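You operate a simulated robot arm through the tools that you are given. There is no shell and no other tool. Be economical: measure what you need, move in short steps, check, and stop when the job is done.

Carry out the task below with a simulated robot arm. There is one attempt and no reset: what you move stays moved.

Task
Vacuum the flour out of the sack press at the LOW setting.
Fine: Couple the vacuum's grey hose to the PRESS pipe and clamp it before the start. Stop the vacuum and switch it off after.

It is judged by the outcome, as a careful person would: the job done as asked, and still so three seconds after it is handed in. It fails if anything else is knocked over, pushed out of place, dropped, spilled or broken.

Robot
A 7-joint arm with a two-finger parallel gripper, fixed in place. Base frame: the origin is at the foot of the arm, x ahead of it, y to its left, z up. Readings come in m, rad, newtons and seconds.
Its first joint turns from -2.601 to 2.601 rad. Payload 3.43 kg.
The tool frame sits at the grasp point between the pads (the TCP): z along the fingers, y along the line on which they close. The tips reach 0.03 m beyond it. Largest opening 0.094 m; finger width 0.028, thickness 0.01; the body of the gripper, 0.05 by 0.096 m, starts 0.055 m behind the TCP.
Orientation is that of the tool frame in the base frame, as a unit quaternion [w, x, y, z]. With the fingers straight down and closing along the base's y, the tool's x points along the base's -x, its y along +y and its z along -z.

Tools
- The arm moves only by the tool servo_tool. Its argument "rows" is a list of rows, each a list of 2 entries, a list of its own where there are three numbers: the shift along the tool's x, y, z in m, then the turn, a rotation vector about the tool's x, y, z in rad. In form: [[[tx, ty, tz], [rx, ry, rz]], ...]. A call has 1 to 12 rows; each row shifts and turns the commanded pose from where the row before left it, along the tool's axes as they then stand. "fingers" is the opening, from 0 (shut) to 1 (fully open), set as the call begins (left out, the last holds). Rows are played at 5 a second. More than 0.05 m and 0.15 rad between two rows, or a gripper value outside its range, and nothing of the call is played. A pose out of reach is approached as far as the arm can. The call stops where the force on the tool passes 80 N (or 10 N more than at its start, if that is more) or the arm is blocked; 0.2 s more then pass. The fingers move at their own pace (about 0.045 m/s each) and stop on an object; they squeeze with about 30 N. The grip force told is the motor's: it shows also when the fingers shut on nothing. Time passes only in rows, and 0.2 s behind the last, so rows that do not move let the fingers close. It gives the time, the measured TCP pose, the force on the tool (base axes), the opening and the grip force at its end, in the units of the frame above (readings bear some noise), with the torque about the TCP (base axes, N m) and any sound that the robot's microphone picked up, and new pictures: "show" is both (left out), scene, wrist or none.
- Cameras (640 x 400 px; columns grow to the right, rows downward): "scene" is fixed at [0.2168, 0.6514, 1.4041]; the picture's right is [-0.56, -0.83, 0.00], its down [-0.40, 0.27, -0.88] and it looks along [0.72, -0.49, -0.48] (base axes); focal length 362 px, centre (320, 200). "wrist" rides on the gripper at [0.076, 0.014, -0.102] in the tool frame; the picture's right is [-0.18, 0.98, 0.00], its down [-0.75, -0.14, -0.64] and it looks along [-0.63, -0.12, 0.77] (tool axes); focal length 243 px, centre (320, 200).
- probe_pixels(camera, pixels): for up to 12 pixels [column, row] of the newest picture of that camera ("zoom" is the newest enlarged one), the place [x, y, z] in the base frame of the surface seen there, good to about 0.003 m. No time passes.
- zoom(camera, box): a new picture of the part [left, top, right, bottom] of that camera's present view, enlarged. No time passes.
- close_job(): hands the job in; it is judged then, once.

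Work in short steps. Measure before you move; look again where a grasp or a placing could have gone wrong, and mend it. You have 80 turns and 200 pictures in all, those below and enlarged ones among them. Open the gripper and draw the arm clear of the work before you hand the job in, unless the task says otherwise; then end with one line.

The tools are called by a JSON object that holds its "method" and its "body". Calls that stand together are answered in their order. servo_tool: Moves the arm, as the interface text tells. Its arguments: {"type":"object","properties":{"rows":{"type":"array","items":{"type":"array"}},"fingers":{"type":"number"},"show":{"type":"string","enum":["both","scene","wrist","none"]}},"required":["rows"]} The other tools are called the same way: probe_pixels (camera, pixels) gives the place of the surface under pixels of a picture; zoom (camera, box) takes an enlarged picture of a part of a camera's view; close_job () hands the job in.

At the start:

```text
t: 0.0
tool_pos: [0.9387, 0.3078, 1.1997]
tcp_rot: [0.0, -0.001, 1.0, 0.0]
force: [0.0, -0.4, 0.4]
ft_torque: [-0.04, 0.03, -0.02]
grip_width: 0.0938
gripper_force: 0.0
```

scene: 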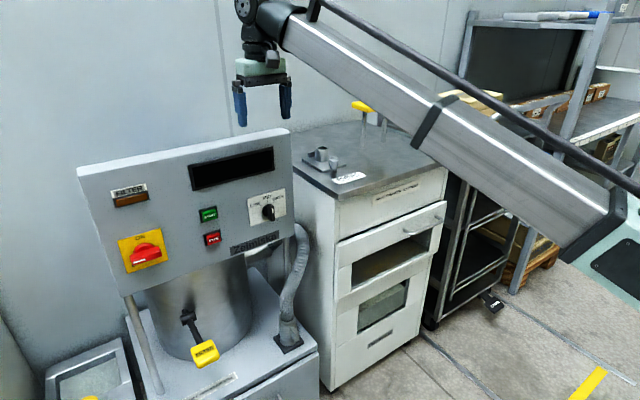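
wrist: 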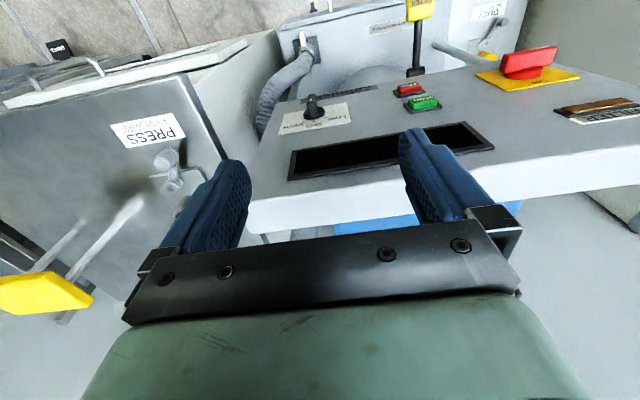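

The scene shows the vacuum panel (left), the press cabinet with the PRESS pipe near (320,155), and a hose near (290,330). I enlarge these parts to read the labels.

{"method": "zoom", "body": {"camera": "scene", "box": [80, 130, 320, 280]}}

{"method": "zoom", "body": {"camera": "scene", "box": [20, 250, 340, 400]}}

{"method": "zoom", "body": {"camera": "scene", "box": [270, 90, 450, 200]}}

{"method": "zoom", "body": {"camera": "wrist", "box": [0, 0, 320, 200]}}

{"method": "zoom", "body": {"camera": "wrist", "box": [260, 0, 640, 200]}}

```text
2.67 times, centred on (200, 205) of scene
```

zoom: 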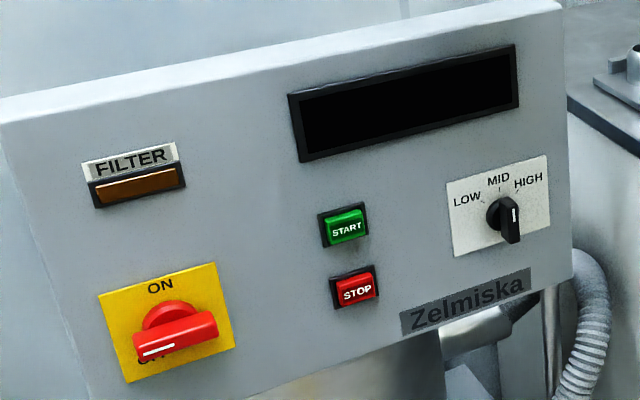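

```text
2.00 times, centred on (180, 325) of scene
```

zoom: 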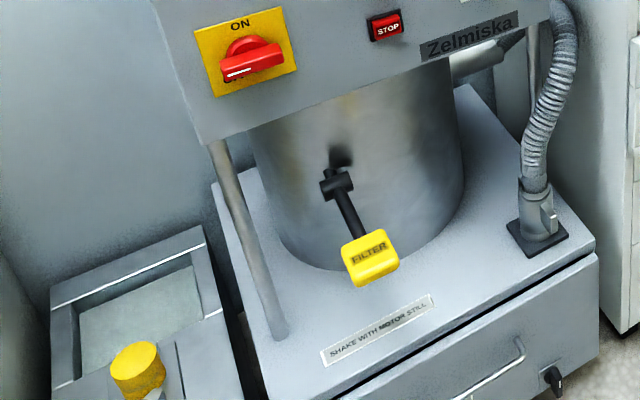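

```text
3.56 times, centred on (360, 145) of scene
```

zoom: 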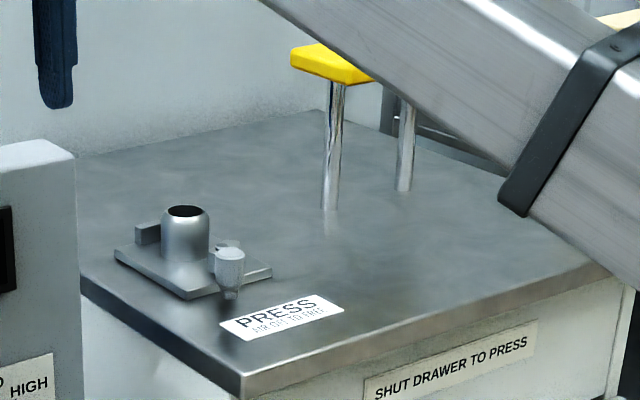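

```text
2.00 times, centred on (160, 100) of wrist
```

zoom: 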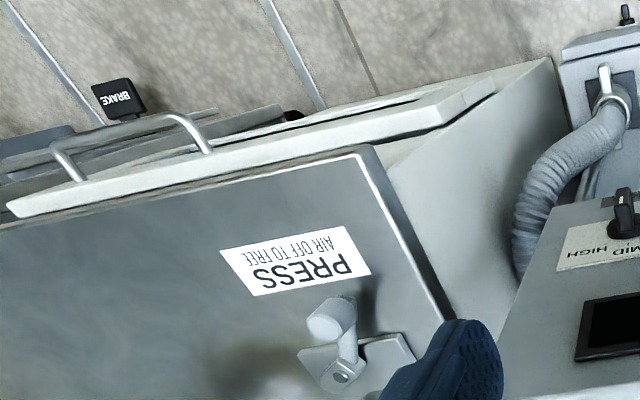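

```text
1.68 times, centred on (450, 100) of wrist
```

zoom: 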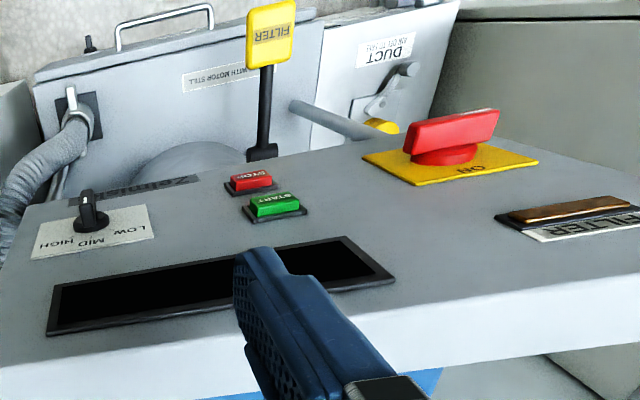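

I look closer at the main switch, the hose cuff in its dock, the PRESS clamp and the labels.

{"method": "zoom", "body": {"camera": "scene", "box": [110, 220, 190, 280]}}

{"method": "zoom", "body": {"camera": "scene", "box": [250, 215, 340, 365]}}

{"method": "zoom", "body": {"camera": "wrist", "box": [100, 100, 220, 200]}}

{"method": "zoom", "body": {"camera": "scene", "box": [295, 135, 375, 190]}}

{"method": "zoom", "body": {"camera": "wrist", "box": [240, 20, 360, 140]}}

{"method": "zoom", "body": {"camera": "wrist", "box": [420, 0, 540, 80]}}

```text
6.67 times, centred on (150, 250) of scene
```

zoom: 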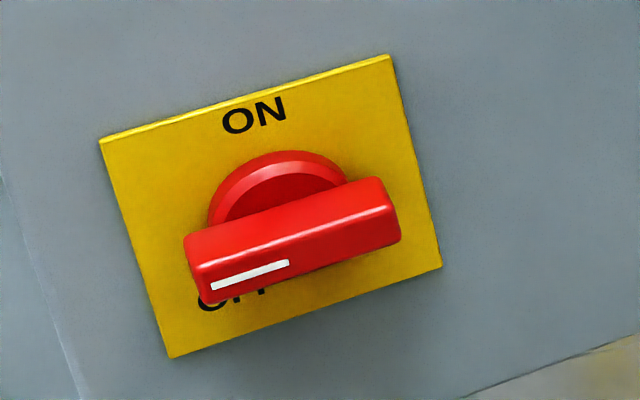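

```text
2.67 times, centred on (295, 290) of scene
```

zoom: 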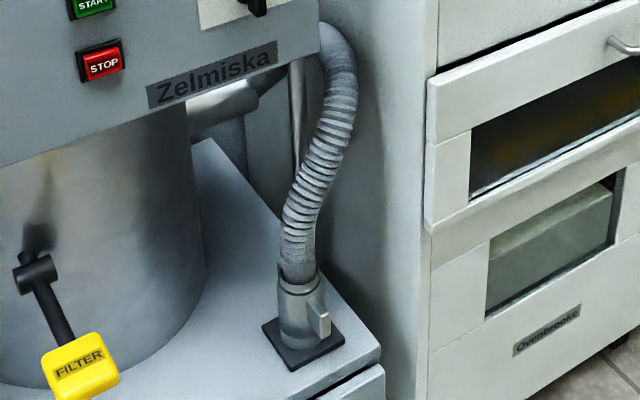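

```text
4.00 times, centred on (160, 150) of wrist
```

zoom: 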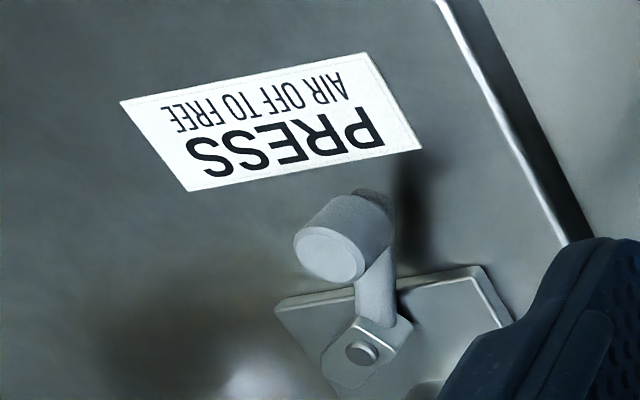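

```text
7.27 times, centred on (335, 162) of scene
```

zoom: 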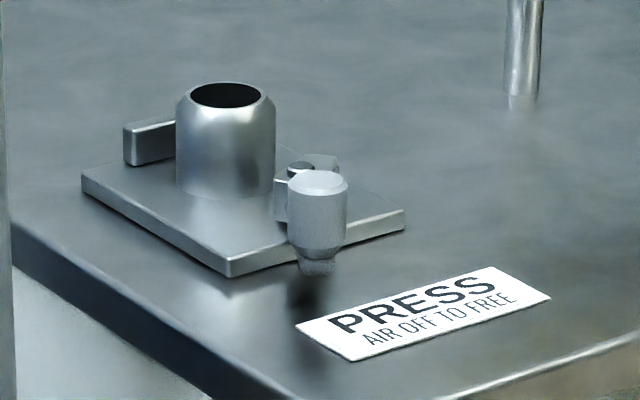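

```text
3.33 times, centred on (300, 80) of wrist
```

zoom: 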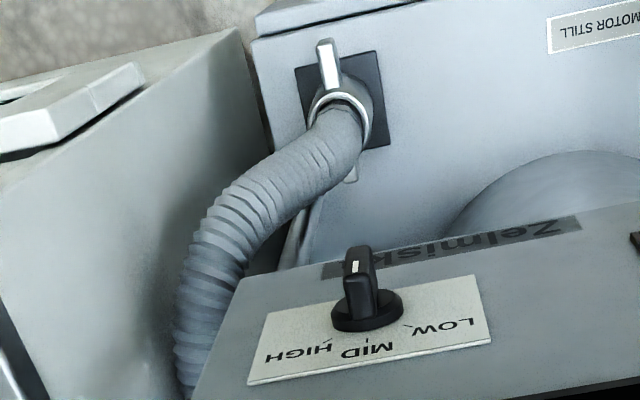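

```text
5.00 times, centred on (480, 40) of wrist
```

zoom: 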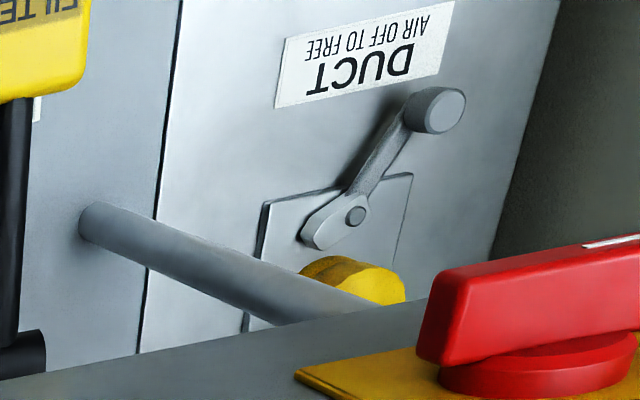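

Next I measure: dock and cuff, the PRESS plate features, panel controls.

{"method": "zoom", "body": {"camera": "scene", "box": [265, 300, 325, 360]}}

{"method": "probe_pixels", "body": {"camera": "scene", "pixels": [[147, 250], [158, 235], [135, 264], [125, 240], [207, 215], [212, 239], [268, 211], [252, 197], [285, 195], [290, 135], [80, 172], [122, 293]]}}

{"method": "probe_pixels", "body": {"camera": "scene", "pixels": [[323, 147], [317, 155], [313, 152], [319, 158], [335, 158], [333, 157], [334, 169], [325, 163], [307, 158], [342, 163], [324, 171], [313, 166]]}}

{"method": "probe_pixels", "body": {"camera": "wrist", "pixels": [[302, 42], [305, 50], [302, 34], [306, 72], [315, 60], [300, 55], [290, 75], [270, 95], [310, 45], [313, 114], [308, 100], [315, 121]]}}

```text
6.67 times, centred on (295, 330) of scene
```

zoom: 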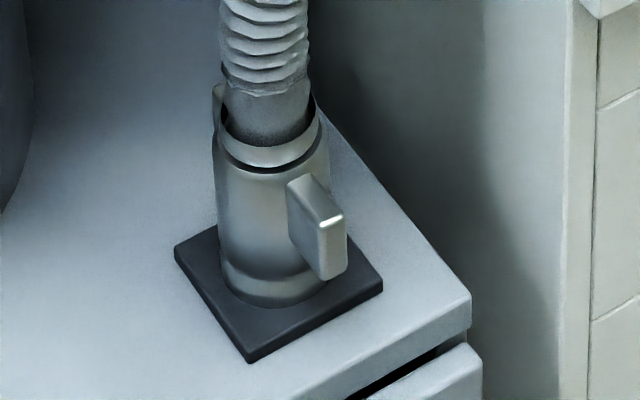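

```text
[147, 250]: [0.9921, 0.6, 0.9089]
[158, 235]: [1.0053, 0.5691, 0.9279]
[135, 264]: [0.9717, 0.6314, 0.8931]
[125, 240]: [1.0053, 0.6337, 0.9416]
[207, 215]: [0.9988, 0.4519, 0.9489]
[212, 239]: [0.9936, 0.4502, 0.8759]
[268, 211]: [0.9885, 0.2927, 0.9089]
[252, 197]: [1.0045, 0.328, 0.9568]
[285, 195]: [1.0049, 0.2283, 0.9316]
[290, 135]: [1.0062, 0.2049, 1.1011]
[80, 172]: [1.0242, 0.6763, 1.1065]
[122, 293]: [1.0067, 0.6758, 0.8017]
```

```text
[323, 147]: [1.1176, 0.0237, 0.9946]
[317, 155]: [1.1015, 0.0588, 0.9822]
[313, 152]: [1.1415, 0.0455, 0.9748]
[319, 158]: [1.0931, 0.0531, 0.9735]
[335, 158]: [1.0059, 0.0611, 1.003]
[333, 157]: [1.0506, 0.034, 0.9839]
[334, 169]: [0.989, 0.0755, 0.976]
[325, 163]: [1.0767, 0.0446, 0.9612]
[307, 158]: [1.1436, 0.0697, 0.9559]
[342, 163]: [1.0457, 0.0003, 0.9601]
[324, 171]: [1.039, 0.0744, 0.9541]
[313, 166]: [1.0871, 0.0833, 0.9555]
```

```text
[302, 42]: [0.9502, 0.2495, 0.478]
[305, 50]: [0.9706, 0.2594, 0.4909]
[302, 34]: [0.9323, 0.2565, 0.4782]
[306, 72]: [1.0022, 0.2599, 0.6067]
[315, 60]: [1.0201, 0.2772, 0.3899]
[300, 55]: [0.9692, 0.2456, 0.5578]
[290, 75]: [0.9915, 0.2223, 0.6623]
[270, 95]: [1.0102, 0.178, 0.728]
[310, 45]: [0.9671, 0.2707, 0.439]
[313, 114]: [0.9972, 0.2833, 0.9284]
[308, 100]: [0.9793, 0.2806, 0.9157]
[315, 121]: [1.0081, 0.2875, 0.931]
```

The panel is a vertical plane at x≈1.005, the cuff sits in its dock near (0.965,0.26,0.39–0.48), and the PRESS pipe is near (1.105,0.035), z 0.955–0.995. I move over toward the press to see the clamp from above.

{"method": "servo_tool", "body": {"rows": [[[0.012, -0.043, 0], [0, 0, 0]], [[0.012, -0.043, 0], [0, 0, 0]], [[0.012, -0.043, 0], [0, 0, 0]], [[0.012, -0.043, 0], [0, 0, 0]], [[0.012, -0.043, 0], [0, 0, 0]], [[0.012, -0.043, 0], [0, 0, 0]], [[0, 0, 0], [0, 0, 0]]]}}

```text
t: 1.3
tool_pos: [0.8788, 0.0842, 1.1985]
tcp_rot: [0.011, 0.003, 1.0, 0.001]
force: [6.3, -6.4, -9.5]
ft_torque: [0.72, -0.09, 0.5]
grip_width: 0.094
gripper_force: 0.0
out of reach, approached as far as the arm can: row 6
stopped in row 6: the force on the tool passed its limit at 81 N (the readings are from after the stop); the commanded pose is now the measured one
```

scene: 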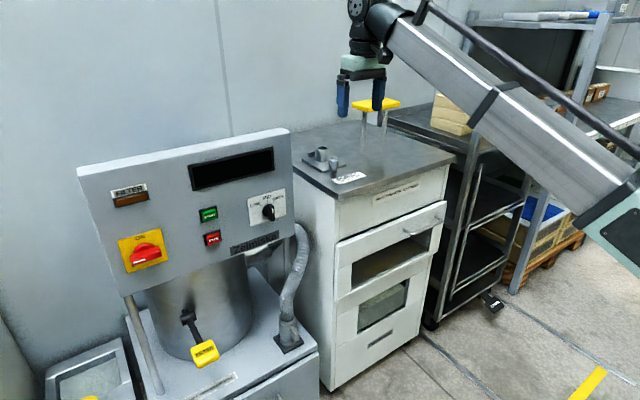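
wrist: 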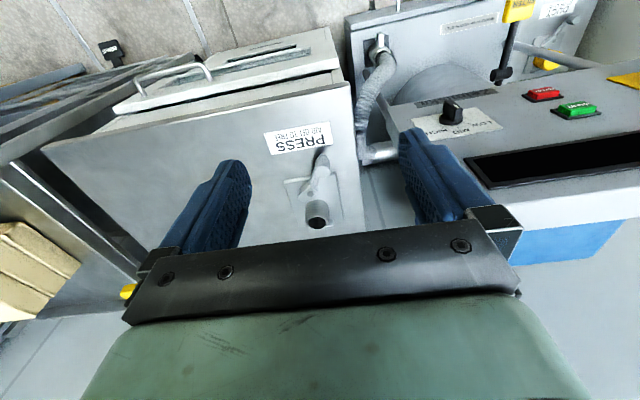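

The move stopped on a force at row 6, the yellow knob at scene (375,104) appears near the fingers; I probe it and look closer.

{"method": "probe_pixels", "body": {"camera": "scene", "pixels": [[365, 105], [393, 102], [363, 125], [384, 120], [343, 100], [379, 95], [435, 12], [600, 220], [480, 120], [310, 60]]}}

{"method": "zoom", "body": {"camera": "scene", "box": [300, 0, 460, 130]}}

{"method": "zoom", "body": {"camera": "wrist", "box": [240, 110, 400, 240]}}

```text
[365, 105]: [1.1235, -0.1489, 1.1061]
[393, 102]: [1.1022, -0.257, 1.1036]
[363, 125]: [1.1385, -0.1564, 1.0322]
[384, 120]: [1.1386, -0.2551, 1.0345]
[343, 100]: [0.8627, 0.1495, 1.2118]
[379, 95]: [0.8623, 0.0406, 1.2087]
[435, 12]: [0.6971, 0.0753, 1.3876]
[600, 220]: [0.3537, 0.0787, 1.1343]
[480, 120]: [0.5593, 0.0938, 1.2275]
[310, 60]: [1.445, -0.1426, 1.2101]
```

```text
3.08 times, centred on (380, 65) of scene
```

zoom: 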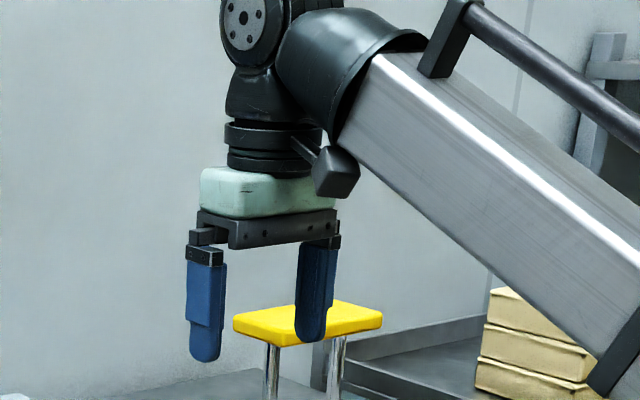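

```text
3.08 times, centred on (320, 175) of wrist
```

zoom: 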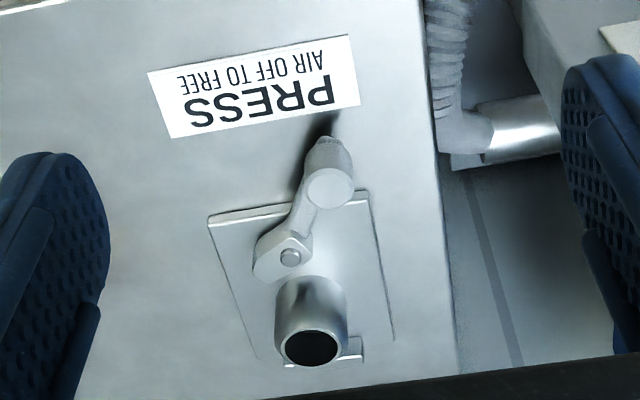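

The wrist camera mount was touching the forearm (self-contact), nothing else. I probe the PRESS fitting in the newest enlarged picture: pipe rim, lever pivot, cam, knob, block.

{"method": "probe_pixels", "body": {"camera": "zoom", "pixels": [[312, 278], [278, 335], [346, 335], [290, 257], [268, 270], [330, 185], [310, 215], [352, 350], [288, 362], [215, 215], [365, 195], [393, 335]]}}

{"method": "servo_tool", "body": {"rows": [[[-0.03, 0.02, 0], [0, 0, 0]], [[0, 0, 0], [0, 0.1, 0]]]}}

```text
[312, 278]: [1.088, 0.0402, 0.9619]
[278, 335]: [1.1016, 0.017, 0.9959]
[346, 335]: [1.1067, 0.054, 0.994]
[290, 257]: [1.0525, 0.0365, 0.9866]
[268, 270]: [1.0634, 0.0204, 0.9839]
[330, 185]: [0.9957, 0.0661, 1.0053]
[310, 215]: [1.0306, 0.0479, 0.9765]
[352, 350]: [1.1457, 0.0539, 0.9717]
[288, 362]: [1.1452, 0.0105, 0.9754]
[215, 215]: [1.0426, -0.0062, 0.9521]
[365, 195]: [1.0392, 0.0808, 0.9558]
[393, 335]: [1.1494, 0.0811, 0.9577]
```

```text
t: 1.9
tool_pos: [0.9148, 0.1043, 1.1903]
tcp_rot: [-0.006, 0.005, 1.0, 0.003]
force: [27.7, -4.8, -57.8]
ft_torque: [0.57, -1.38, 0.42]
grip_width: 0.0939
gripper_force: 0.2
out of reach, approached as far as the arm can: row 2
```

scene: 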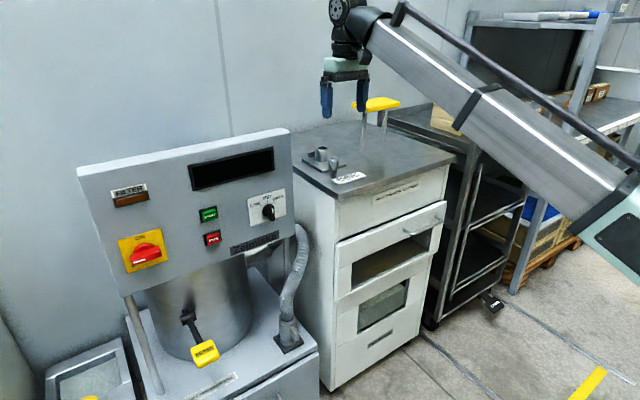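
wrist: 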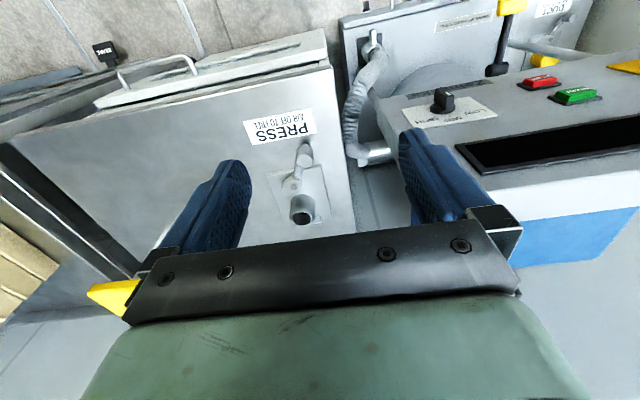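

Pitching the other way is needed (−y turn tips the tool forward); the pipe axis is about (1.105,0.0355), its top z 0.995. I pitch the tool forward 45° while moving back left, clear of everything.

{"method": "servo_tool", "body": {"rows": [[[0, 0.01, 0], [0, -0.14, 0]], [[0, 0.03, 0], [0, -0.14, 0]], [[0.01, 0.04, 0], [0, -0.14, 0]], [[0.02, 0.04, 0], [0, -0.14, 0]], [[0.02, 0.04, 0], [0, -0.14, 0]], [[0.02, 0.0, 0], [0, -0.14, 0]], [[0.02, 0, 0], [0, 0, 0]]]}}

```text
t: 3.5
tool_pos: [0.8406, 0.2648, 1.1441]
tcp_rot: [0.4, 0.005, 0.916, 0.0]
force: [1.0, -0.7, -0.3]
ft_torque: [0.03, 0.0, -0.02]
grip_width: 0.094
gripper_force: 0.0
```

scene: 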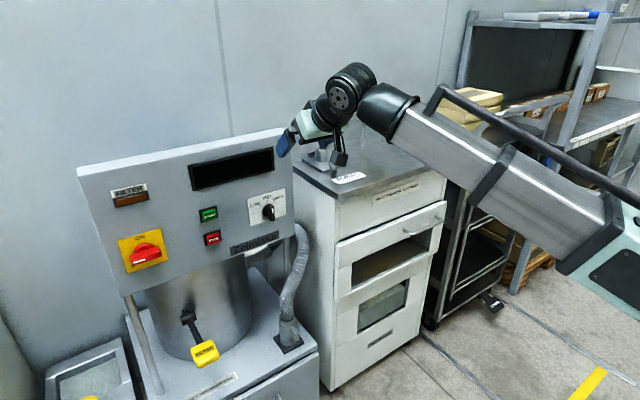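
wrist: 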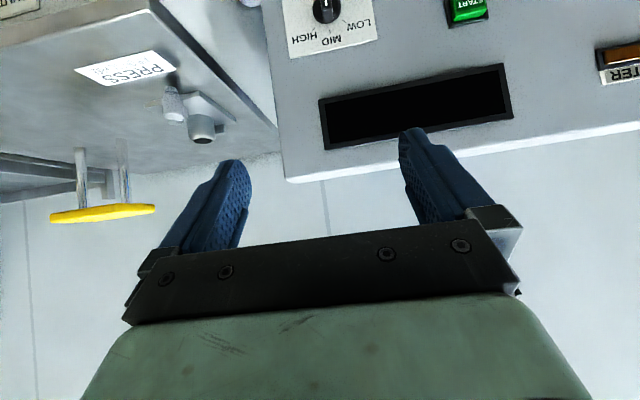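

Clean pose, pitch 47°. Now I lower along base −z at x≈0.84, y≈0.26 to look at the cuff in its dock.

{"method": "servo_tool", "body": {"rows": [[[0.035, 0, 0.033], [0, 0, 0]], [[0.035, 0, 0.033], [0, 0, 0]], [[0.035, 0, 0.033], [0, 0, 0]], [[0.035, 0, 0.033], [0, 0, 0]], [[0.035, 0, 0.033], [0, 0, 0]], [[0.035, 0, 0.033], [0, 0, 0]], [[0.035, 0, 0.033], [0, 0, 0]], [[0.035, 0, 0.033], [0, 0, 0]], [[0.035, 0, 0.033], [0, 0, 0]], [[0.035, 0, 0.033], [0, 0, 0]], [[0.035, 0, 0.033], [0, 0, 0]], [[0.035, 0, 0.033], [0, 0, 0]]]}}

```text
t: 6.1
tool_pos: [0.8433, 0.2678, 0.566]
tcp_rot: [0.4, 0.005, 0.917, 0.001]
force: [-1.3, 0.6, -0.3]
ft_torque: [0.01, -0.02, -0.01]
grip_width: 0.0942
gripper_force: 0.2
```

scene: 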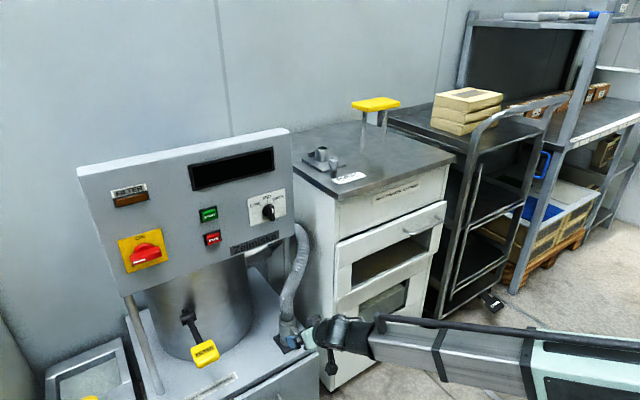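
wrist: 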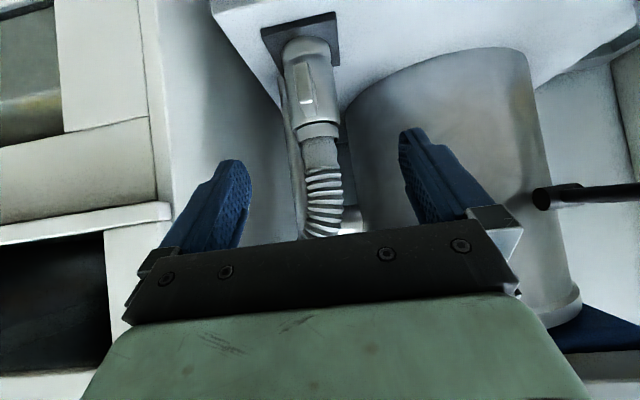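

The cuff now shows at wrist (312,85) with the front ear at (303,95). I enlarge and probe.

{"method": "zoom", "body": {"camera": "wrist", "box": [250, 0, 380, 160]}}

{"method": "probe_pixels", "body": {"camera": "wrist", "pixels": [[288, 60], [334, 60], [311, 50], [305, 70], [303, 102], [298, 95], [320, 85], [300, 130], [335, 130], [318, 133], [318, 150], [264, 40]]}}

{"method": "probe_pixels", "body": {"camera": "wrist", "pixels": [[338, 65], [338, 18], [303, 75], [300, 104], [307, 104], [290, 90], [332, 90], [316, 120], [320, 180], [310, 215], [340, 155], [220, 10]]}}

```text
2.50 times, centred on (315, 80) of wrist
```

zoom: 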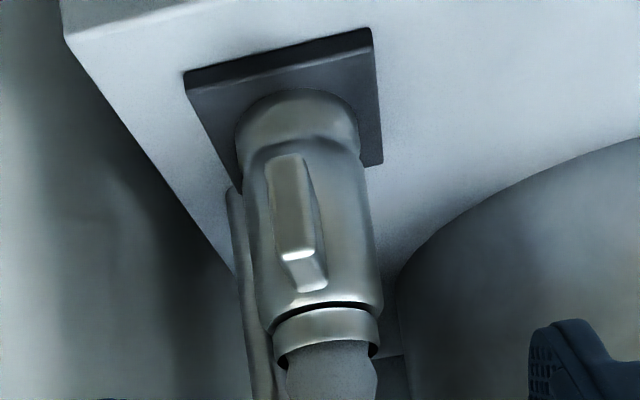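

```text
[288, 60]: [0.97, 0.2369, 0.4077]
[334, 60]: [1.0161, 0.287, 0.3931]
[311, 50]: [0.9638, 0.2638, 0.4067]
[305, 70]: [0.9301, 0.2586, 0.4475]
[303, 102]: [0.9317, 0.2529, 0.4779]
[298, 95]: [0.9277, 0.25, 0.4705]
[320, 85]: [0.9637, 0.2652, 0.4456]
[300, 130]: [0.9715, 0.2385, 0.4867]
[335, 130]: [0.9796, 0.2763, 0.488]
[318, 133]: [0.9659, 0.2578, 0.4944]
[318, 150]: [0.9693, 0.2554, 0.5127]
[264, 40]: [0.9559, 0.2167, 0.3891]
```

```text
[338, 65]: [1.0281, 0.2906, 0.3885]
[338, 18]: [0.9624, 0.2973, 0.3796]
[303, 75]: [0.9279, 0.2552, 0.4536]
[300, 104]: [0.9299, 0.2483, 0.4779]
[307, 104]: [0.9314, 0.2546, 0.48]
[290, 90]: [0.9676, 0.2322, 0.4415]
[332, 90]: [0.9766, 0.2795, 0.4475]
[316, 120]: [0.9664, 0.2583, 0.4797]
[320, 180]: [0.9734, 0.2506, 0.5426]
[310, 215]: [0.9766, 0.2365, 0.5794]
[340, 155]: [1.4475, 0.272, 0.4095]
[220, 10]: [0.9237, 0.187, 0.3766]
```

Cuff axis is about (0.988,0.256), radius ~0.024, z 0.39–0.495, front ear to x=0.928 at z 0.44–0.48. I move to a pre-grasp 0.10 m back along the tool axis and look.

{"method": "probe_pixels", "body": {"camera": "wrist", "pixels": [[296, 115], [298, 140], [350, 215], [370, 150]]}}

{"method": "servo_tool", "body": {"rows": [[[-0.009, -0.006, 0.034], [0, 0, 0]], [[-0.009, -0.006, 0.034], [0, 0, 0]], [[0, 0, 0], [0, 0, 0]]]}}

```text
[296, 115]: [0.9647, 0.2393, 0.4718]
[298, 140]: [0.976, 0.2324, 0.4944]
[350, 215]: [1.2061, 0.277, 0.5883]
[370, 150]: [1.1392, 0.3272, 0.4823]
```

```text
t: 6.9
tool_pos: [0.906, 0.2561, 0.5333]
tcp_rot: [0.4, 0.004, 0.916, 0.001]
force: [-0.8, -0.2, 0.5]
ft_torque: [0.04, 0.02, -0.01]
grip_width: 0.0938
gripper_force: 0.0
```

scene: 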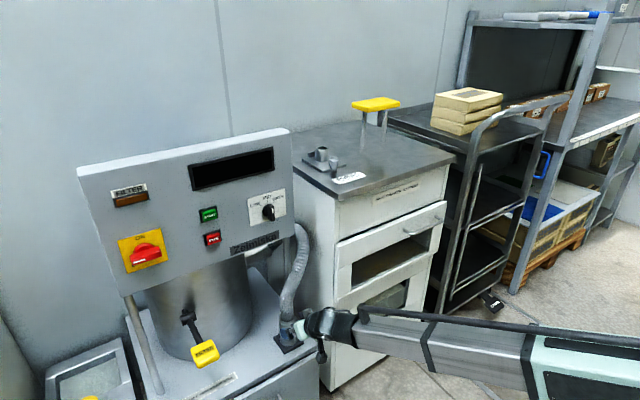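
wrist: 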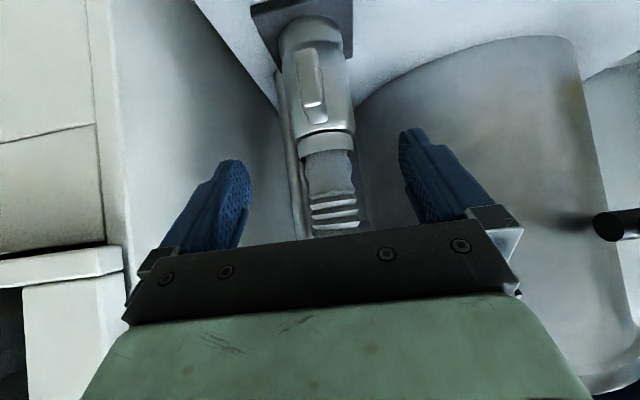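

The cuff is centred between the fingers (columns 240–410, cuff ~320). I advance 0.10 m along the tool axis.

{"method": "servo_tool", "body": {"rows": [[[0, 0, 0.025], [0, 0, 0]], [[0, 0, 0.025], [0, 0, 0]], [[0, 0, 0.025], [0, 0, 0]], [[0, 0, 0.024], [0, 0, 0]], [[0, 0, 0], [0, 0, 0]]]}}

```text
t: 8.1
tool_pos: [0.9786, 0.2549, 0.4665]
tcp_rot: [0.398, 0.004, 0.917, 0.001]
force: [-0.4, 0.4, 0.0]
ft_torque: [-0.02, 0.0, 0.0]
grip_width: 0.094
gripper_force: 0.0
```

scene: 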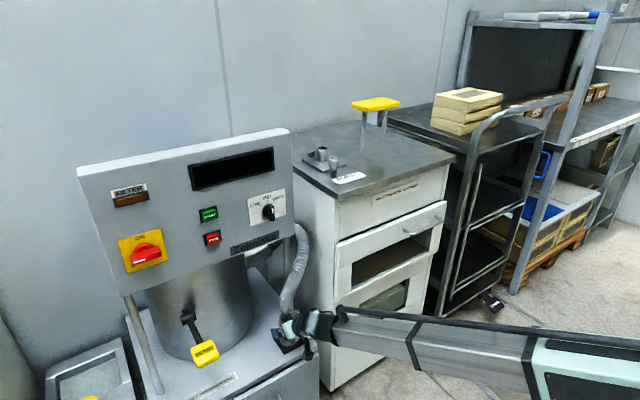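
wrist: 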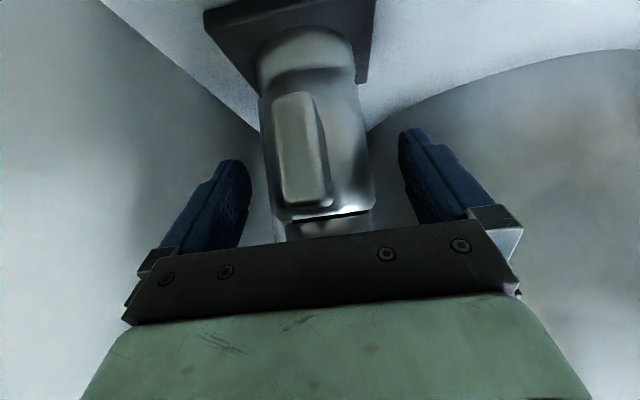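

No contact; the cuff lies between the pads. I close the fingers.

{"method": "servo_tool", "body": {"rows": [[[0, 0, 0], [0, 0, 0]], [[0, 0, 0], [0, 0, 0]], [[0, 0, 0], [0, 0, 0]], [[0, 0, 0], [0, 0, 0]]], "fingers": 0, "show": "wrist"}}

```text
t: 9.1
tool_pos: [0.9774, 0.2557, 0.4679]
tcp_rot: [0.4, 0.006, 0.917, 0.0]
force: [-0.6, -1.8, -0.1]
ft_torque: [0.02, -0.02, -0.02]
grip_width: 0.0607
gripper_force: 30.0
```

wrist: 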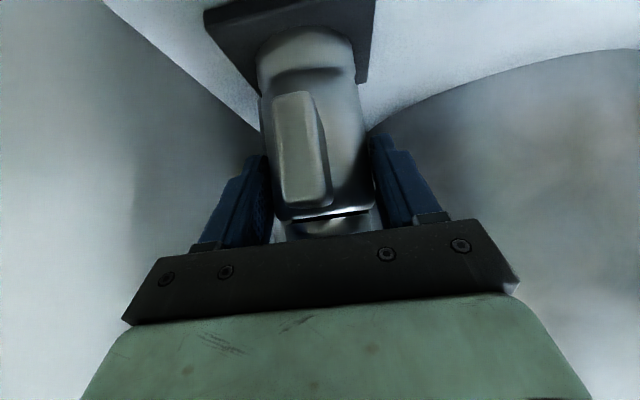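

The cuff is 0.061 m wide, so its axis is slightly further in than assumed; I reopen, advance 0.010 m and regrip for a deeper hold.

{"method": "servo_tool", "body": {"rows": [[[0, 0, 0], [0, 0, 0]], [[0, 0, 0], [0, 0, 0]], [[0, 0, 0.01], [0, 0, 0]], [[0, 0, 0], [0, 0, 0]]], "fingers": 1, "show": "none"}}

{"method": "servo_tool", "body": {"rows": [[[0, 0, 0], [0, 0, 0]], [[0, 0, 0], [0, 0, 0]], [[0, 0, 0], [0, 0, 0]], [[0, 0, 0], [0, 0, 0]]], "fingers": 0, "show": "wrist"}}

```text
t: 10.1
tool_pos: [0.9847, 0.2541, 0.4604]
tcp_rot: [0.4, 0.005, 0.917, 0.001]
force: [0.3, 0.0, -0.7]
ft_torque: [0.04, -0.01, 0.01]
grip_width: 0.0941
gripper_force: 0.0
```

```text
t: 11.1
tool_pos: [0.9861, 0.2534, 0.4594]
tcp_rot: [0.4, 0.004, 0.916, 0.001]
force: [-0.3, 0.7, 0.1]
ft_torque: [0.02, 0.0, 0.0]
grip_width: 0.0621
gripper_force: 30.3
```

wrist: 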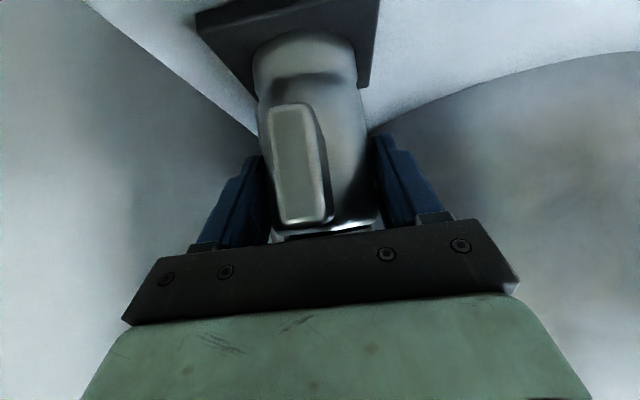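

Firm grip (30 N, 0.062). I lift straight up 0.10 m in small steps.

{"method": "servo_tool", "body": {"rows": [[[-0.0073, 0, -0.0068], [0, 0, 0]], [[-0.0147, 0, -0.0136], [0, 0, 0]], [[-0.0147, 0, -0.0136], [0, 0, 0]], [[-0.0147, 0, -0.0136], [0, 0, 0]], [[-0.0147, 0, -0.0136], [0, 0, 0]]]}}

```text
t: 12.3
tool_pos: [0.9863, 0.2548, 0.5491]
tcp_rot: [0.398, 0.005, 0.917, 0.001]
force: [0.2, -0.8, -4.8]
ft_torque: [0.01, 0.02, -0.02]
grip_width: 0.0618
gripper_force: 30.0
```

scene: 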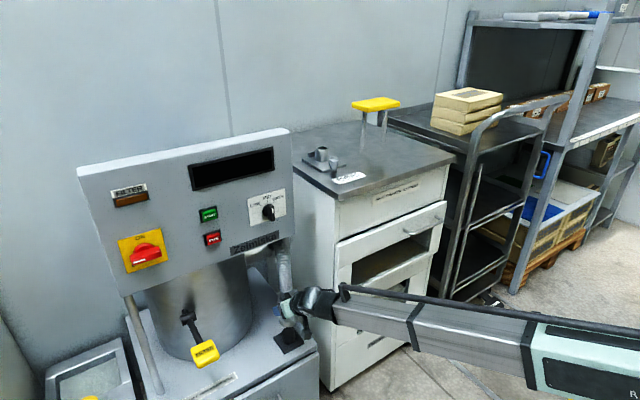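
wrist: 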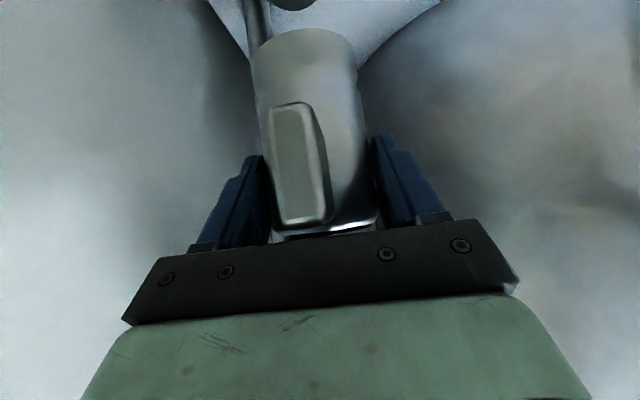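

Cuff is free and hanging in the grip. I measure the cuff against the TCP now.

{"method": "probe_pixels", "body": {"camera": "wrist", "pixels": [[305, 60], [315, 40], [335, 60], [265, 60], [350, 60], [340, 140], [300, 32], [320, 31], [295, 110], [295, 215], [258, 80], [354, 80]]}}

{"method": "zoom", "body": {"camera": "scene", "box": [240, 220, 340, 350]}}

```text
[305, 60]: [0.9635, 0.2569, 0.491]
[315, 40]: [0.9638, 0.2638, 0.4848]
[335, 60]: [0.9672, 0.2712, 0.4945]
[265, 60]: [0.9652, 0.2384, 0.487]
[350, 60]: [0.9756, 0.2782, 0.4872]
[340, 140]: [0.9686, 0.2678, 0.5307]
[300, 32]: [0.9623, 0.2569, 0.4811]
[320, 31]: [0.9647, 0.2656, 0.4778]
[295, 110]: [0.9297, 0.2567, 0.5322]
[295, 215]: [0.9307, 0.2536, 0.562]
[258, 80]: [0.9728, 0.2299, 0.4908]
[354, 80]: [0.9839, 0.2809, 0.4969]
```

```text
3.08 times, centred on (290, 285) of scene
```

zoom: 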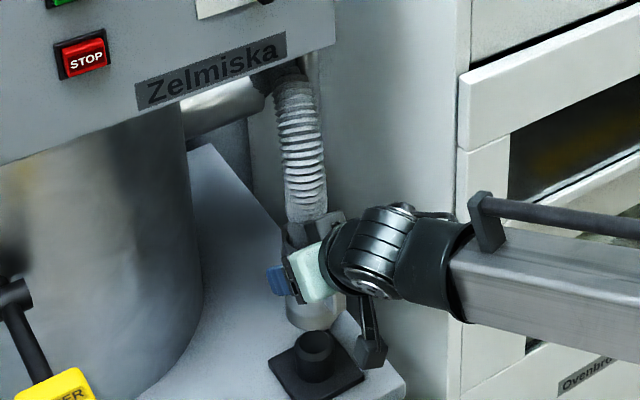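

I refine the pipe's axis from the scene picture before approaching.

{"method": "zoom", "body": {"camera": "scene", "box": [300, 138, 350, 182]}}

{"method": "probe_pixels", "body": {"camera": "zoom", "pixels": [[230, 130], [180, 130], [280, 130], [230, 200], [190, 200], [270, 200], [200, 90], [260, 90], [150, 130], [110, 130], [390, 230], [340, 310]]}}

```text
9.09 times, centred on (325, 160) of scene
```

zoom: 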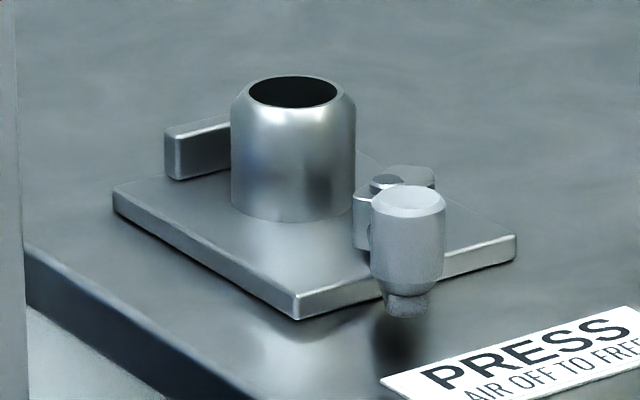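

```text
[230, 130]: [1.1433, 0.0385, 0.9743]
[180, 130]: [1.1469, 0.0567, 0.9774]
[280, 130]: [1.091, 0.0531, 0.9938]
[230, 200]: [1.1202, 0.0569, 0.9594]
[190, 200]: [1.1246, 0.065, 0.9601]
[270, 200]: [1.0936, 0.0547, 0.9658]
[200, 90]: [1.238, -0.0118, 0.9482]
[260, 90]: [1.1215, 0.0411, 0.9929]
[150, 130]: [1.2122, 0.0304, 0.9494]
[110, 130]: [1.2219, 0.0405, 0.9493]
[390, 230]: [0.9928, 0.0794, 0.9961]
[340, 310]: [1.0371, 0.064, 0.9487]
```

Pipe axis refined: ≈(1.1095,0.036); cuff axis is ~0.006 ahead of the TCP. I draw the cuff out to (0.92,0.16) and start rising, watching the hose force.

{"method": "servo_tool", "body": {"rows": [[[0.015, -0.0317, -0.0161], [0, 0, 0]], [[0.015, -0.0317, -0.0161], [0, 0, 0]], [[0.015, -0.0317, -0.0161], [0, 0, 0]], [[-0.033, 0, -0.0306], [0, 0, 0]], [[-0.033, 0, -0.0306], [0, 0, 0]], [[-0.033, 0, -0.0306], [0, 0, 0]], [[-0.033, 0, -0.0306], [0, 0, 0]]]}}

```text
t: 13.7
tool_pos: [0.9205, 0.1667, 0.6658]
tcp_rot: [0.398, 0.005, 0.917, 0.005]
force: [0.9, 12.4, -2.1]
ft_torque: [-0.29, 0.01, 0.17]
grip_width: 0.0616
gripper_force: 30.1
stopped in row 6: the force on the tool passed its limit at 87 N (the readings are from after the stop); the commanded pose is now the measured one
```

scene: 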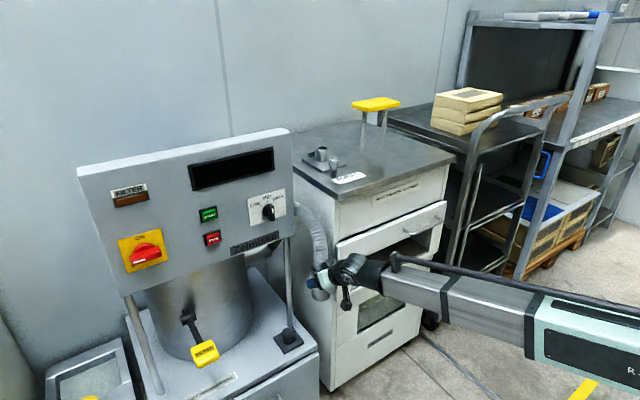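
wrist: 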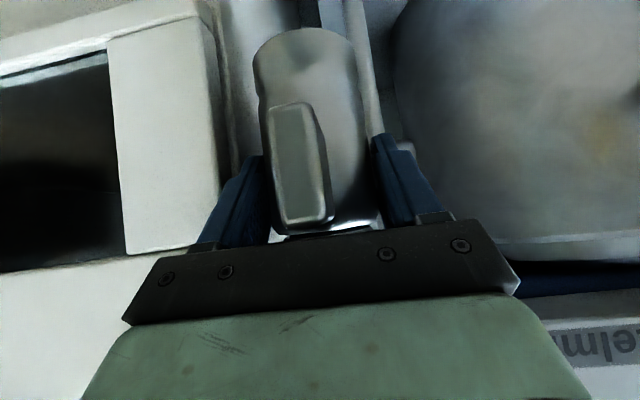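

The −y finger met the press's drawer-front edge (wrist ~(225,150)). I probe that edge to set clearance.

{"method": "probe_pixels", "body": {"camera": "wrist", "pixels": [[215, 60], [225, 150], [200, 200], [160, 40], [120, 40], [115, 120], [150, 245], [100, 290], [230, 140]]}}

{"method": "zoom", "body": {"camera": "scene", "box": [270, 180, 450, 330]}}

{"method": "probe_pixels", "body": {"camera": "scene", "pixels": [[334, 200], [336, 235], [445, 170], [400, 232], [340, 262], [335, 215], [430, 240], [340, 285]]}}

```text
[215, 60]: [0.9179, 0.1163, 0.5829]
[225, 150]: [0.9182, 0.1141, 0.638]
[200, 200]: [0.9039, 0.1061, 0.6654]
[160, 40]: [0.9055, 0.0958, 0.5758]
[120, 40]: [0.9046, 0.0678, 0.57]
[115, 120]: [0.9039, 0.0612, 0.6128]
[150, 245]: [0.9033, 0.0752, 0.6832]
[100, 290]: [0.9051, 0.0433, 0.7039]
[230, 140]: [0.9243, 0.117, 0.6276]
```

```text
2.67 times, centred on (360, 255) of scene
```

zoom: 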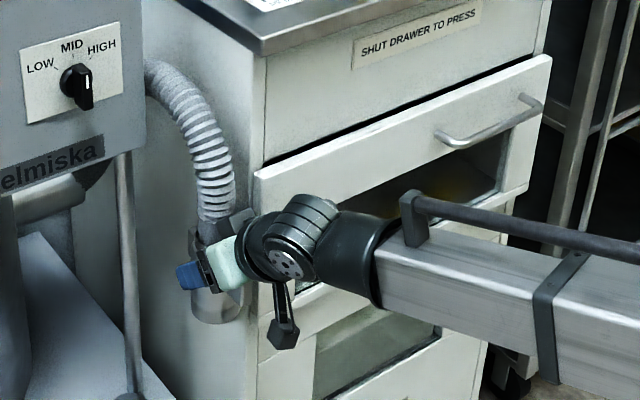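

```text
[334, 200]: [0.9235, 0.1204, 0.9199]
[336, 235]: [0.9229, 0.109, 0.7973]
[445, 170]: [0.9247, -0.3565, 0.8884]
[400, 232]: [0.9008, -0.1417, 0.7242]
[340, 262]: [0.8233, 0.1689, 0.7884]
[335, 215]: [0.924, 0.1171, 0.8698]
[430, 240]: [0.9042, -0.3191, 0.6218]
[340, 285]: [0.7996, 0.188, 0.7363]
```

Cabinet side is at y≈0.117, drawer front at x≈0.903. I move left and back to clear it (y 0.19, x 0.86), then rise.

{"method": "servo_tool", "body": {"rows": [[[0.0, 0.012, 0], [0, 0, 0]], [[0.02, 0.012, -0.022], [0, 0, 0]], [[0.02, 0, -0.022], [0, 0, 0]], [[-0.03, 0, -0.0278], [0, 0, 0]], [[-0.03, 0, -0.0278], [0, 0, 0]], [[-0.03, 0, -0.0278], [0, 0, 0]], [[-0.03, 0, -0.0278], [0, 0, 0]], [[-0.03, 0, -0.0278], [0, 0, 0]]]}}

```text
t: 15.5
tool_pos: [0.86, 0.1869, 0.8723]
tcp_rot: [0.398, 0.005, 0.917, 0.004]
force: [0.9, 0.5, -5.0]
ft_torque: [-0.02, 0.05, 0.01]
grip_width: 0.0618
gripper_force: 30.0
```

scene: 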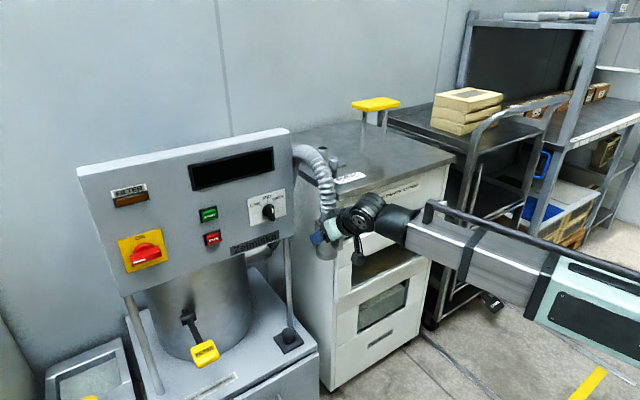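
wrist: 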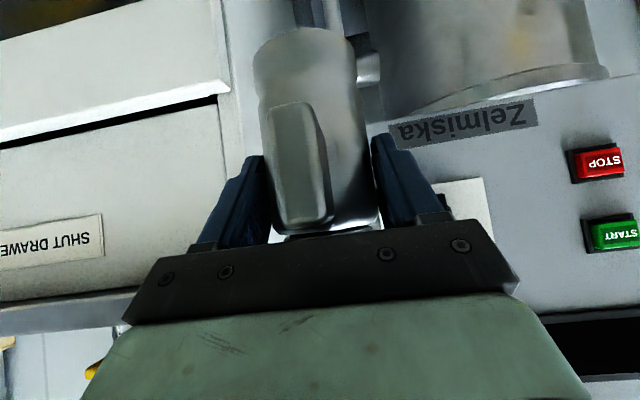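

No load and clear. Continue up to z≈1.14.

{"method": "servo_tool", "body": {"rows": [[[-0.033, 0, -0.0306], [0, 0, 0]], [[-0.033, 0, -0.0306], [0, 0, 0]], [[-0.033, 0, -0.0306], [0, 0, 0]], [[-0.033, 0, -0.0306], [0, 0, 0]], [[-0.033, 0, -0.0306], [0, 0, 0]], [[-0.033, 0, -0.0306], [0, 0, 0]]], "show": "scene"}}

```text
t: 16.9
tool_pos: [0.8623, 0.1833, 1.1423]
tcp_rot: [0.397, 0.006, 0.918, 0.004]
force: [0.9, -0.3, -3.9]
ft_torque: [0.02, 0.02, 0.02]
grip_width: 0.0618
gripper_force: 29.9
```

scene: 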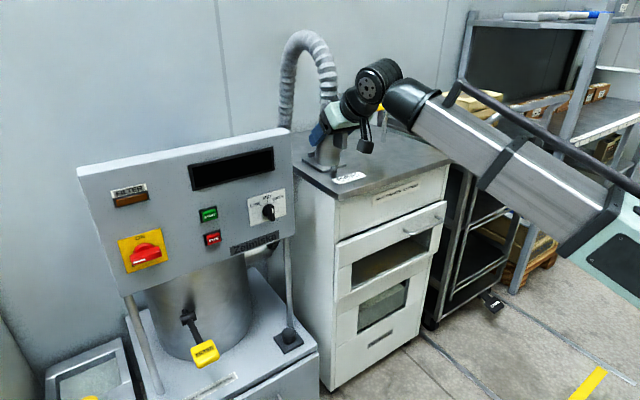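

I move toward above the pipe: y→0.037, x→1.06 at z 1.14.

{"method": "servo_tool", "body": {"rows": [[[-0.0204, -0.0366, 0.022], [0, 0, 0]], [[-0.0204, -0.0366, 0.022], [0, 0, 0]], [[-0.0204, -0.0366, 0.022], [0, 0, 0]], [[-0.0204, -0.0366, 0.022], [0, 0, 0]], [[-0.0272, 0, 0.0293], [0, 0, 0]], [[-0.0272, 0, 0.0293], [0, 0, 0]], [[0, 0, 0], [0, 0, 0]]]}}

```text
t: 18.5
tool_pos: [1.0615, 0.0351, 1.1403]
tcp_rot: [0.398, 0.006, 0.917, 0.003]
force: [-0.3, -0.5, -3.3]
ft_torque: [-0.04, 0.04, 0.02]
grip_width: 0.0616
gripper_force: 29.8
```

scene: 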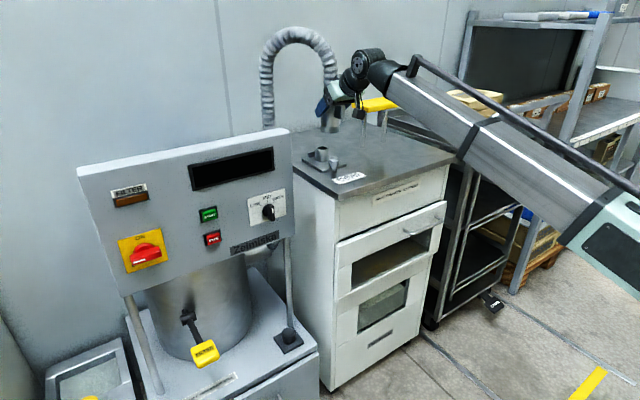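
wrist: 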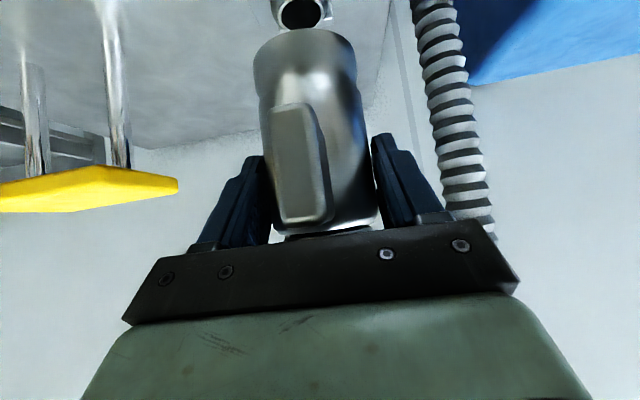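

The pipe mouth is visible at wrist (301,12) just below the cuff. I enlarge and probe rim and cuff for alignment.

{"method": "zoom", "body": {"camera": "wrist", "box": [250, 0, 360, 70]}}

{"method": "zoom", "body": {"camera": "scene", "box": [285, 70, 375, 190]}}

{"method": "probe_pixels", "body": {"camera": "wrist", "pixels": [[277, 10], [281, 12], [324, 12], [327, 8], [290, 24], [303, 28], [316, 23], [305, 50], [265, 50], [340, 50], [350, 60], [300, 32]]}}

```text
5.71 times, centred on (305, 35) of wrist
```

zoom: 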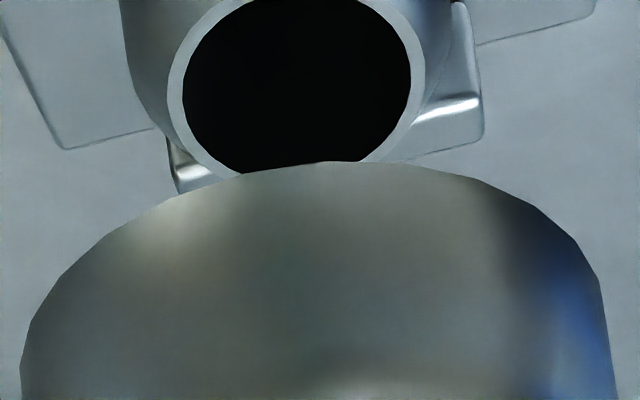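

```text
3.33 times, centred on (330, 130) of scene
```

zoom: 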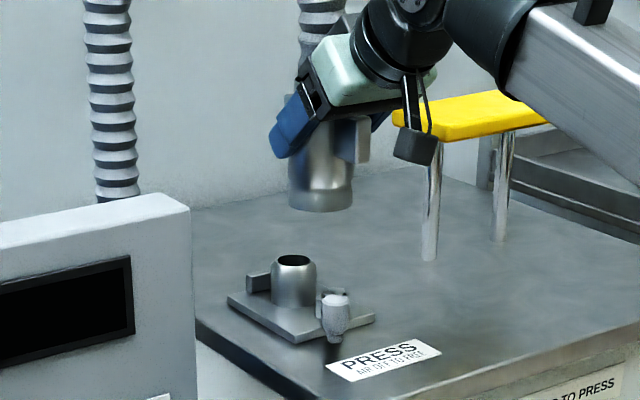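

```text
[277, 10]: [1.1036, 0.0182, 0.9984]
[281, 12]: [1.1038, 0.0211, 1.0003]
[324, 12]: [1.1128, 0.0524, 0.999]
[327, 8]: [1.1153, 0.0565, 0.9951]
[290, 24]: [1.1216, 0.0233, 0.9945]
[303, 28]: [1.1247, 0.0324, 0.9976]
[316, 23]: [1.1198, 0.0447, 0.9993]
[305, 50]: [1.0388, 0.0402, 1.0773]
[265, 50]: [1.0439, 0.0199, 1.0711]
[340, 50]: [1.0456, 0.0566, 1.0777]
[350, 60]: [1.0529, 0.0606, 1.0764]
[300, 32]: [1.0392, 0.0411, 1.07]
```

Pipe centre ≈(1.108,0.036); cuff axis ≈TCP+(0.0065,0.0015). I shift 0.040 m forward, then descend 0.06 m to just above the pipe mouth.

{"method": "servo_tool", "body": {"rows": [[[-0.0272, -0.001, 0.0293], [0, 0, 0]], [[0, 0, 0], [0, 0, 0]], [[0.0147, 0, 0.0136], [0, 0, 0]], [[0.0147, 0, 0.0136], [0, 0, 0]], [[0.0147, 0, 0.0136], [0, 0, 0]], [[0, 0, 0], [0, 0, 0]]]}}

{"method": "zoom", "body": {"camera": "scene", "box": [285, 90, 375, 190]}}

```text
t: 19.9
tool_pos: [1.1005, 0.0358, 1.0796]
tcp_rot: [0.398, 0.005, 0.917, 0.004]
force: [0.6, 0.5, -5.1]
ft_torque: [0.02, 0.04, -0.02]
grip_width: 0.0617
gripper_force: 30.1
```

scene: 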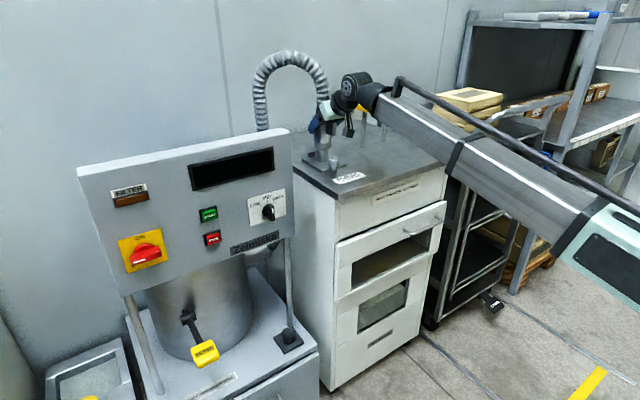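
wrist: 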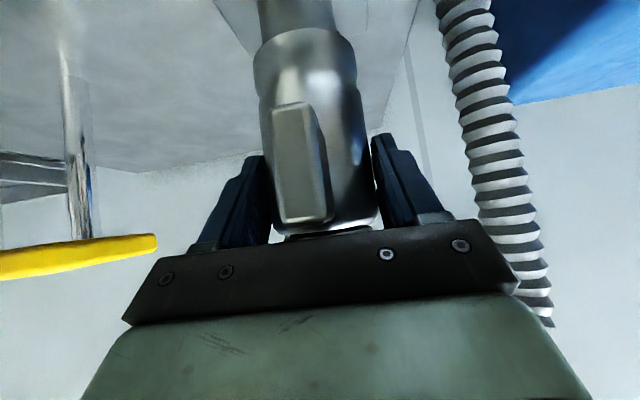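

```text
4.00 times, centred on (330, 140) of scene
```

zoom: 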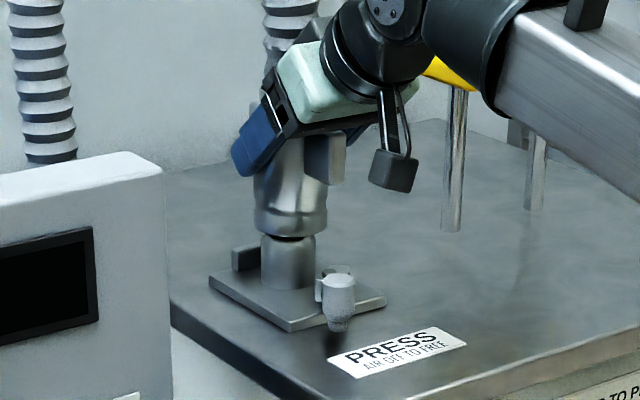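

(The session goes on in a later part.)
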